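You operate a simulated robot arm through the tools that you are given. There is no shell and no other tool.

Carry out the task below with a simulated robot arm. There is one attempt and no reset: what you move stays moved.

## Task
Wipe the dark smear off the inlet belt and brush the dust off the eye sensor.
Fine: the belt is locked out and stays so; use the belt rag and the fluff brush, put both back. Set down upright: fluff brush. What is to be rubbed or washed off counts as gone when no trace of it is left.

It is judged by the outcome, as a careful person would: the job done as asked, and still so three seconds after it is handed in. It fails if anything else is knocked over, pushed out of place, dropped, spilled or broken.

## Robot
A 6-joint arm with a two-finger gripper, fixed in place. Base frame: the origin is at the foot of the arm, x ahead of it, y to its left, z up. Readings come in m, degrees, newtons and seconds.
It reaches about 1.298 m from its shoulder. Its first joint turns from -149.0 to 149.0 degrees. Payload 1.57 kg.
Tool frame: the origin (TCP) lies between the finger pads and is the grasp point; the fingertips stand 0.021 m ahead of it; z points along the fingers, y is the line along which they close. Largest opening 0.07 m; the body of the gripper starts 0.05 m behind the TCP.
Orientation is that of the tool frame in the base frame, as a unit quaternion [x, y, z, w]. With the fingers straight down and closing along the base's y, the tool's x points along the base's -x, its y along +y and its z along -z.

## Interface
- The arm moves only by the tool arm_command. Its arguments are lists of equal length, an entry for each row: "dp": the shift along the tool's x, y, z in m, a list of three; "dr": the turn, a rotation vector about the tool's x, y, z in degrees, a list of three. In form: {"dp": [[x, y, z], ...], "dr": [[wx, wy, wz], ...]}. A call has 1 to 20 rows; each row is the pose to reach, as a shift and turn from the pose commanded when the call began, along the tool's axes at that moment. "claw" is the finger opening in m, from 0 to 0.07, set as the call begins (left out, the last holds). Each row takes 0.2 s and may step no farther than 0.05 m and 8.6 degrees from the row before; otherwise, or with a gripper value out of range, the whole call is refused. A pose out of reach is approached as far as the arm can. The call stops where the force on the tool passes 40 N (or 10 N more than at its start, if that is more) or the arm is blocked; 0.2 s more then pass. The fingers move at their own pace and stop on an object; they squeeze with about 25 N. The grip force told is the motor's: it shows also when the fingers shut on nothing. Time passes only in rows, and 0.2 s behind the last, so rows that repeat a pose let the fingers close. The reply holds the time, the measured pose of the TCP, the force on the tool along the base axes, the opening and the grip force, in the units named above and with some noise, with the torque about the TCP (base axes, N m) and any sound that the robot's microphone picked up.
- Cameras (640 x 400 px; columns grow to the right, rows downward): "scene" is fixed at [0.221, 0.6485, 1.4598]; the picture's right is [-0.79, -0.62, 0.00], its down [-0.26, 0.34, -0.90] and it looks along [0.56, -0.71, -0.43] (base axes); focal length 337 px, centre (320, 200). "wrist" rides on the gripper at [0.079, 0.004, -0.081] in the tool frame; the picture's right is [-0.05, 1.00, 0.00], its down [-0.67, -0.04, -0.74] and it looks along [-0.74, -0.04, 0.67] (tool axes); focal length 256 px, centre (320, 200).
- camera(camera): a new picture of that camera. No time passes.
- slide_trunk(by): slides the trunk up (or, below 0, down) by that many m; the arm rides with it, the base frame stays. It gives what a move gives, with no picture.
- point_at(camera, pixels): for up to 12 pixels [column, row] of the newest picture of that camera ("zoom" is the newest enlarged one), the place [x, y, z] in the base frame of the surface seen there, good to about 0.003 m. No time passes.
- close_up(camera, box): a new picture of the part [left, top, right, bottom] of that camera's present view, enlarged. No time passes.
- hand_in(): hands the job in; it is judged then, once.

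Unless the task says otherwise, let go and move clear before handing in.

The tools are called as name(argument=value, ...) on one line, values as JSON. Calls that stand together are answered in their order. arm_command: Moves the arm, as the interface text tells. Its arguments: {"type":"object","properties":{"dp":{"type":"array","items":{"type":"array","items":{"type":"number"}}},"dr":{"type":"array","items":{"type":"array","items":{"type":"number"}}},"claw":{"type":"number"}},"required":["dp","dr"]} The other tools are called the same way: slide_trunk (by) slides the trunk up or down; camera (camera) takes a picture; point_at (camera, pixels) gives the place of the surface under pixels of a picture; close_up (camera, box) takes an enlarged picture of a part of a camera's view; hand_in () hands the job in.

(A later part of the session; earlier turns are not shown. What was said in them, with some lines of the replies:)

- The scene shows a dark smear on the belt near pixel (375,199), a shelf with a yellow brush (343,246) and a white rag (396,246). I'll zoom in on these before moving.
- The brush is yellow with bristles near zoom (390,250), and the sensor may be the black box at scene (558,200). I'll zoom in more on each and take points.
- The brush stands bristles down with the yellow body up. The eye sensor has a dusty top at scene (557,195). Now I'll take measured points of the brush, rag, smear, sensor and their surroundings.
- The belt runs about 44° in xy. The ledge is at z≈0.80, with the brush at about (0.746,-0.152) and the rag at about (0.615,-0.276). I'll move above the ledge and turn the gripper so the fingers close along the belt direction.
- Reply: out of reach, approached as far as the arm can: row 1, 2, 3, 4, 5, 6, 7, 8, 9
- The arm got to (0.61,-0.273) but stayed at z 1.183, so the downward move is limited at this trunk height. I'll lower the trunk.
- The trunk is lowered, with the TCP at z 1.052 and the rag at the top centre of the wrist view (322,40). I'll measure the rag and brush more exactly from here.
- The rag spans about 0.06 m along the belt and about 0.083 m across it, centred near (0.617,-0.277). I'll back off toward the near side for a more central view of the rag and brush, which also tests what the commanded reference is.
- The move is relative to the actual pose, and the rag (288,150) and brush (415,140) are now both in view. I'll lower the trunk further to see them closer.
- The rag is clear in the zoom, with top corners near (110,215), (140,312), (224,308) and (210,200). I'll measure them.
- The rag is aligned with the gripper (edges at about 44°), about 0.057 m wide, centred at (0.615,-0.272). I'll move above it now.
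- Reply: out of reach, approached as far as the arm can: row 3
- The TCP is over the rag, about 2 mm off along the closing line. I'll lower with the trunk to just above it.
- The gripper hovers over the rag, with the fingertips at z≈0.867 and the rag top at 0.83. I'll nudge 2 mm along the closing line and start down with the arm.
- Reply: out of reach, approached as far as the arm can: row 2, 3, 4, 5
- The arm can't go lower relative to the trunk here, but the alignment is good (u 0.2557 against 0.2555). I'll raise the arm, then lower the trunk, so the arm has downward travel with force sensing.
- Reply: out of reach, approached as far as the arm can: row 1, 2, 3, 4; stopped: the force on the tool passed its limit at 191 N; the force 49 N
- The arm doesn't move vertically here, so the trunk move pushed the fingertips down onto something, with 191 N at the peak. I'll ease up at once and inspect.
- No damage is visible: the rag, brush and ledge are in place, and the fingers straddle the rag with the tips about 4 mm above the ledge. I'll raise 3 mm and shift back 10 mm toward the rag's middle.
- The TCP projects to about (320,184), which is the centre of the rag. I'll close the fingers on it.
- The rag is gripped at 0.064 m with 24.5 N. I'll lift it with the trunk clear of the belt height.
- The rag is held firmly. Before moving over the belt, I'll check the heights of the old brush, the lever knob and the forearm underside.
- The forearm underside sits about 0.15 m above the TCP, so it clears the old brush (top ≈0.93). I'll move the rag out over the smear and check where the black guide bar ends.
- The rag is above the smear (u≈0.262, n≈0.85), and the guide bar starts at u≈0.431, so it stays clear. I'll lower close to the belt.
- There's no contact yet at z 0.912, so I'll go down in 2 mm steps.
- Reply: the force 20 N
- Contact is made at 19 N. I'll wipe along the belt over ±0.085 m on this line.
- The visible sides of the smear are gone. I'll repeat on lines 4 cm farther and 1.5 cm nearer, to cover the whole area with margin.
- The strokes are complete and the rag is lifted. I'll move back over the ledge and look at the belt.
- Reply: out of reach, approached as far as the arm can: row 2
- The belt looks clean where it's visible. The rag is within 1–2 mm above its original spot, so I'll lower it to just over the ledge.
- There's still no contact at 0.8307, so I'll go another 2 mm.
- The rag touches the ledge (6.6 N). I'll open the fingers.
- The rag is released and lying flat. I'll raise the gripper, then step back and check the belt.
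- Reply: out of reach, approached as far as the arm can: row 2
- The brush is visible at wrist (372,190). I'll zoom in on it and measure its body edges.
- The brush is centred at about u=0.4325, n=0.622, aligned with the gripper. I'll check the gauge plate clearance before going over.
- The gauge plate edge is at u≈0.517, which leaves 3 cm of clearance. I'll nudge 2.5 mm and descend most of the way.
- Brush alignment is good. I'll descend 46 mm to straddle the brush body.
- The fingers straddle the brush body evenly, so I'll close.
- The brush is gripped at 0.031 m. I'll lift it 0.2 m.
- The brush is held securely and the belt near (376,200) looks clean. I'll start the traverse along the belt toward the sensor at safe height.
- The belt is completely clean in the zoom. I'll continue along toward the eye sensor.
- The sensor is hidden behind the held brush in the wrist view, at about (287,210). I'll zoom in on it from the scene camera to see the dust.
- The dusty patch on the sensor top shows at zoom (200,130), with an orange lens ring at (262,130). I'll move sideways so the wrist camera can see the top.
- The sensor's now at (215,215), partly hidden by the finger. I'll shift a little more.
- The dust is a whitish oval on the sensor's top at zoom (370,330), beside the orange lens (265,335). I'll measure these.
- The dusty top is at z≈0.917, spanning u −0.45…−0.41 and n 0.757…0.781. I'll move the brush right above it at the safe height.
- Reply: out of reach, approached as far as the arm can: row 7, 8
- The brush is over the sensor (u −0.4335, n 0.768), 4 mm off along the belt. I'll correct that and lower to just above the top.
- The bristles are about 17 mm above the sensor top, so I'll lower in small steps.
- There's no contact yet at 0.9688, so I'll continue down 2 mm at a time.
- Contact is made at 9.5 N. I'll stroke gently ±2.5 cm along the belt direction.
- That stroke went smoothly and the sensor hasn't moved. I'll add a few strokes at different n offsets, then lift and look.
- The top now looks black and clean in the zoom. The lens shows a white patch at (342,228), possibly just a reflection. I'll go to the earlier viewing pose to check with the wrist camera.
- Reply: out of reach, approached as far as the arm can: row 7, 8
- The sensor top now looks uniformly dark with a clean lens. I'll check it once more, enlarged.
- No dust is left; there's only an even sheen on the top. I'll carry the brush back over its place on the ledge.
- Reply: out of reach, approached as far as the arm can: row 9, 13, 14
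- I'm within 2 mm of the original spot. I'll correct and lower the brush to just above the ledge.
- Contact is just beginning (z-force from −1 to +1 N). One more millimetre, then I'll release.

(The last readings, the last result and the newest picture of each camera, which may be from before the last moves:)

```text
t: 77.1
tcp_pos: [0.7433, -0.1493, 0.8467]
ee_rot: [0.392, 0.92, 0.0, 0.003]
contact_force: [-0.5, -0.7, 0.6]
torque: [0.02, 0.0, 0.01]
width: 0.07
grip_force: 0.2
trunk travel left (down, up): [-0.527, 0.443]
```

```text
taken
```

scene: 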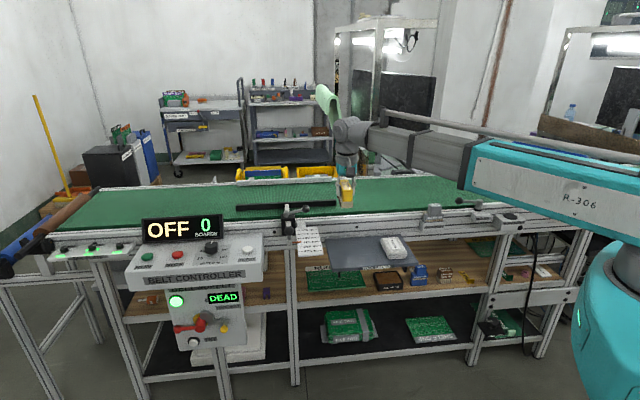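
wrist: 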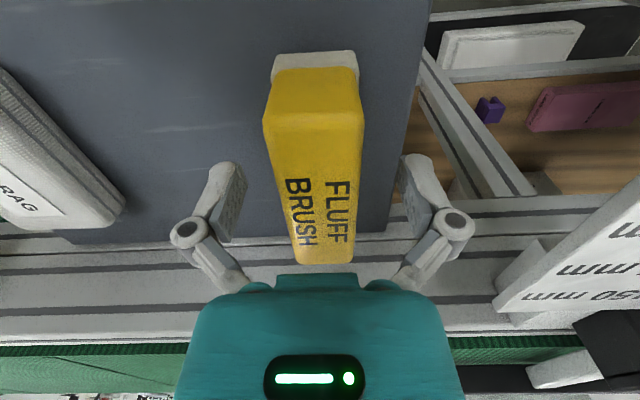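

The brush is standing upright and released. I'll raise straight up, move clear and check everything.

slide_trunk(by=0.25)

arm_command(dp=[[0.02, -0.04, 0], [0.03, -0.08, 0], [0.03, -0.12, 0], [0.03, -0.16, 0], [0.03, -0.2, 0], [0.03, -0.24, 0], [0.03, -0.28, 0], [0.03, -0.32, 0], [0.03, -0.36, 0], [0.03, -0.36, 0]], dr=[[0, 0, 0], [0, 0, 0], [0, 0, 0], [0, 0, 0], [0, 0, 0], [0, 0, 0], [0, 0, 0], [0, 0, 0], [0, 0, 0], [0, 0, 0]])

camera(camera="scene")

close_up(camera="scene", box=[280, 180, 440, 280])

close_up(camera="scene", box=[530, 180, 610, 230])

close_up(camera="scene", box=[400, 160, 640, 310])

```text
t: 79.7
tcp_pos: [0.7444, -0.1498, 1.0961]
ee_rot: [0.393, 0.92, 0.0, 0.003]
contact_force: [0.0, 0.2, -0.6]
torque: [0.02, 0.01, 0.0]
width: 0.0701
grip_force: 0.1
trunk travel left (down, up): [-0.777, 0.193]
```

```text
t: 81.9
tcp_pos: [0.4631, -0.3769, 1.0963]
ee_rot: [0.391, 0.92, 0.0, 0.003]
contact_force: [-0.3, -0.4, 0.1]
torque: [0.0, 0.02, 0.04]
width: 0.07
grip_force: 0.0
trunk travel left (down, up): [-0.777, 0.193]
```

```text
taken
```

scene: 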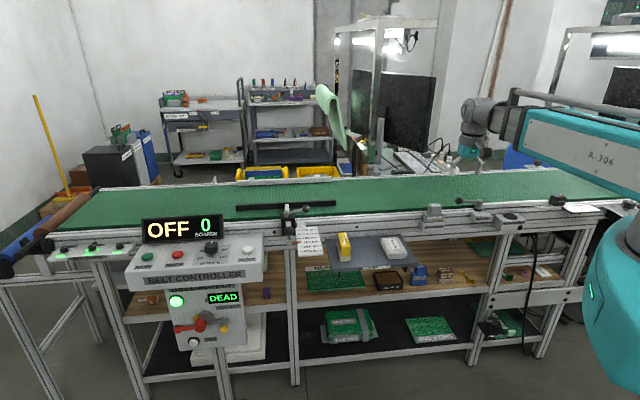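

```text
4.00 times, centred on (360, 230) of scene
```

zoom: 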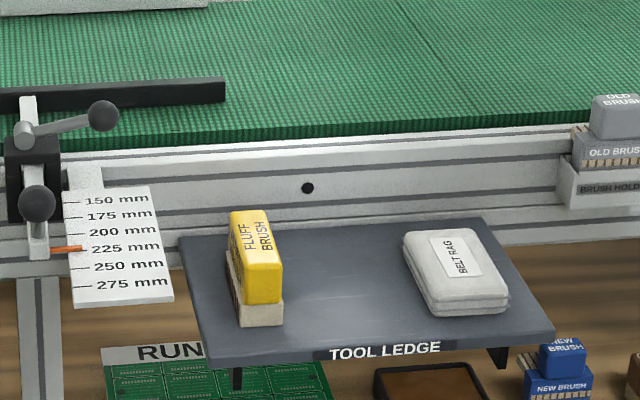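

```text
8.00 times, centred on (570, 205) of scene
```

zoom: 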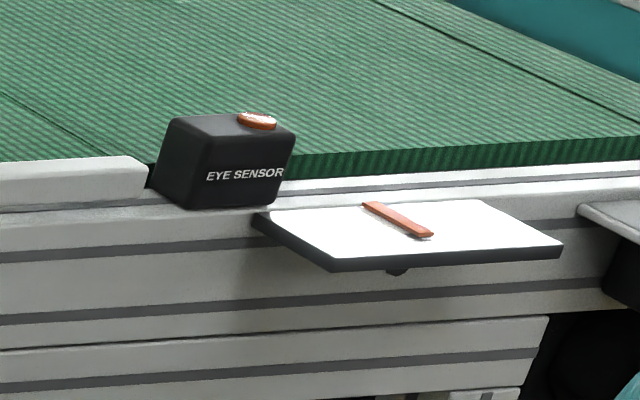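

```text
2.67 times, centred on (520, 235) of scene
```

zoom: 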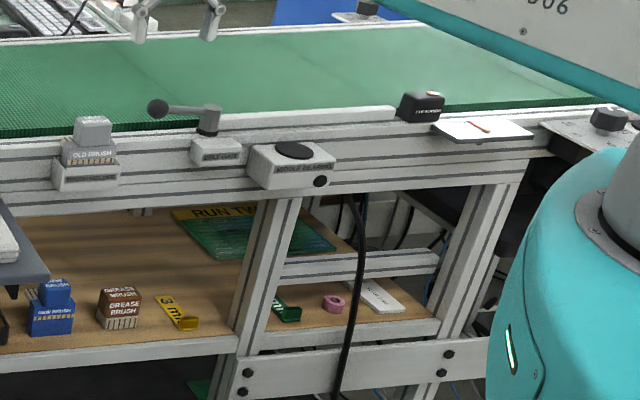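

The belt is clean, the sensor top is clear, the brush stands upright, and the rag lies within a few millimetres of where it was. Nothing else in the zooms has moved, and the gripper is empty and clear, so I'm handing in.

hand_in()

```text
The job is handed in.
```

The smear is off the inlet belt and the dust is off the eye sensor. Close-up pictures show no trace of either.

- **Tools:** The fluff brush is back on the tool ledge, standing upright. The belt rag lies flat there, a few millimetres at most from where it was.
- **Surroundings:** Nothing else looks moved in the final pictures, and I did not touch the belt controls. The gripper is empty and clear.
- **Hard contact:** Before I picked up the rag, I lowered the trunk too far and the fingertips pressed on the tool ledge, peaking at 191 N. I backed off at once, and the pictures show no damage or shift.
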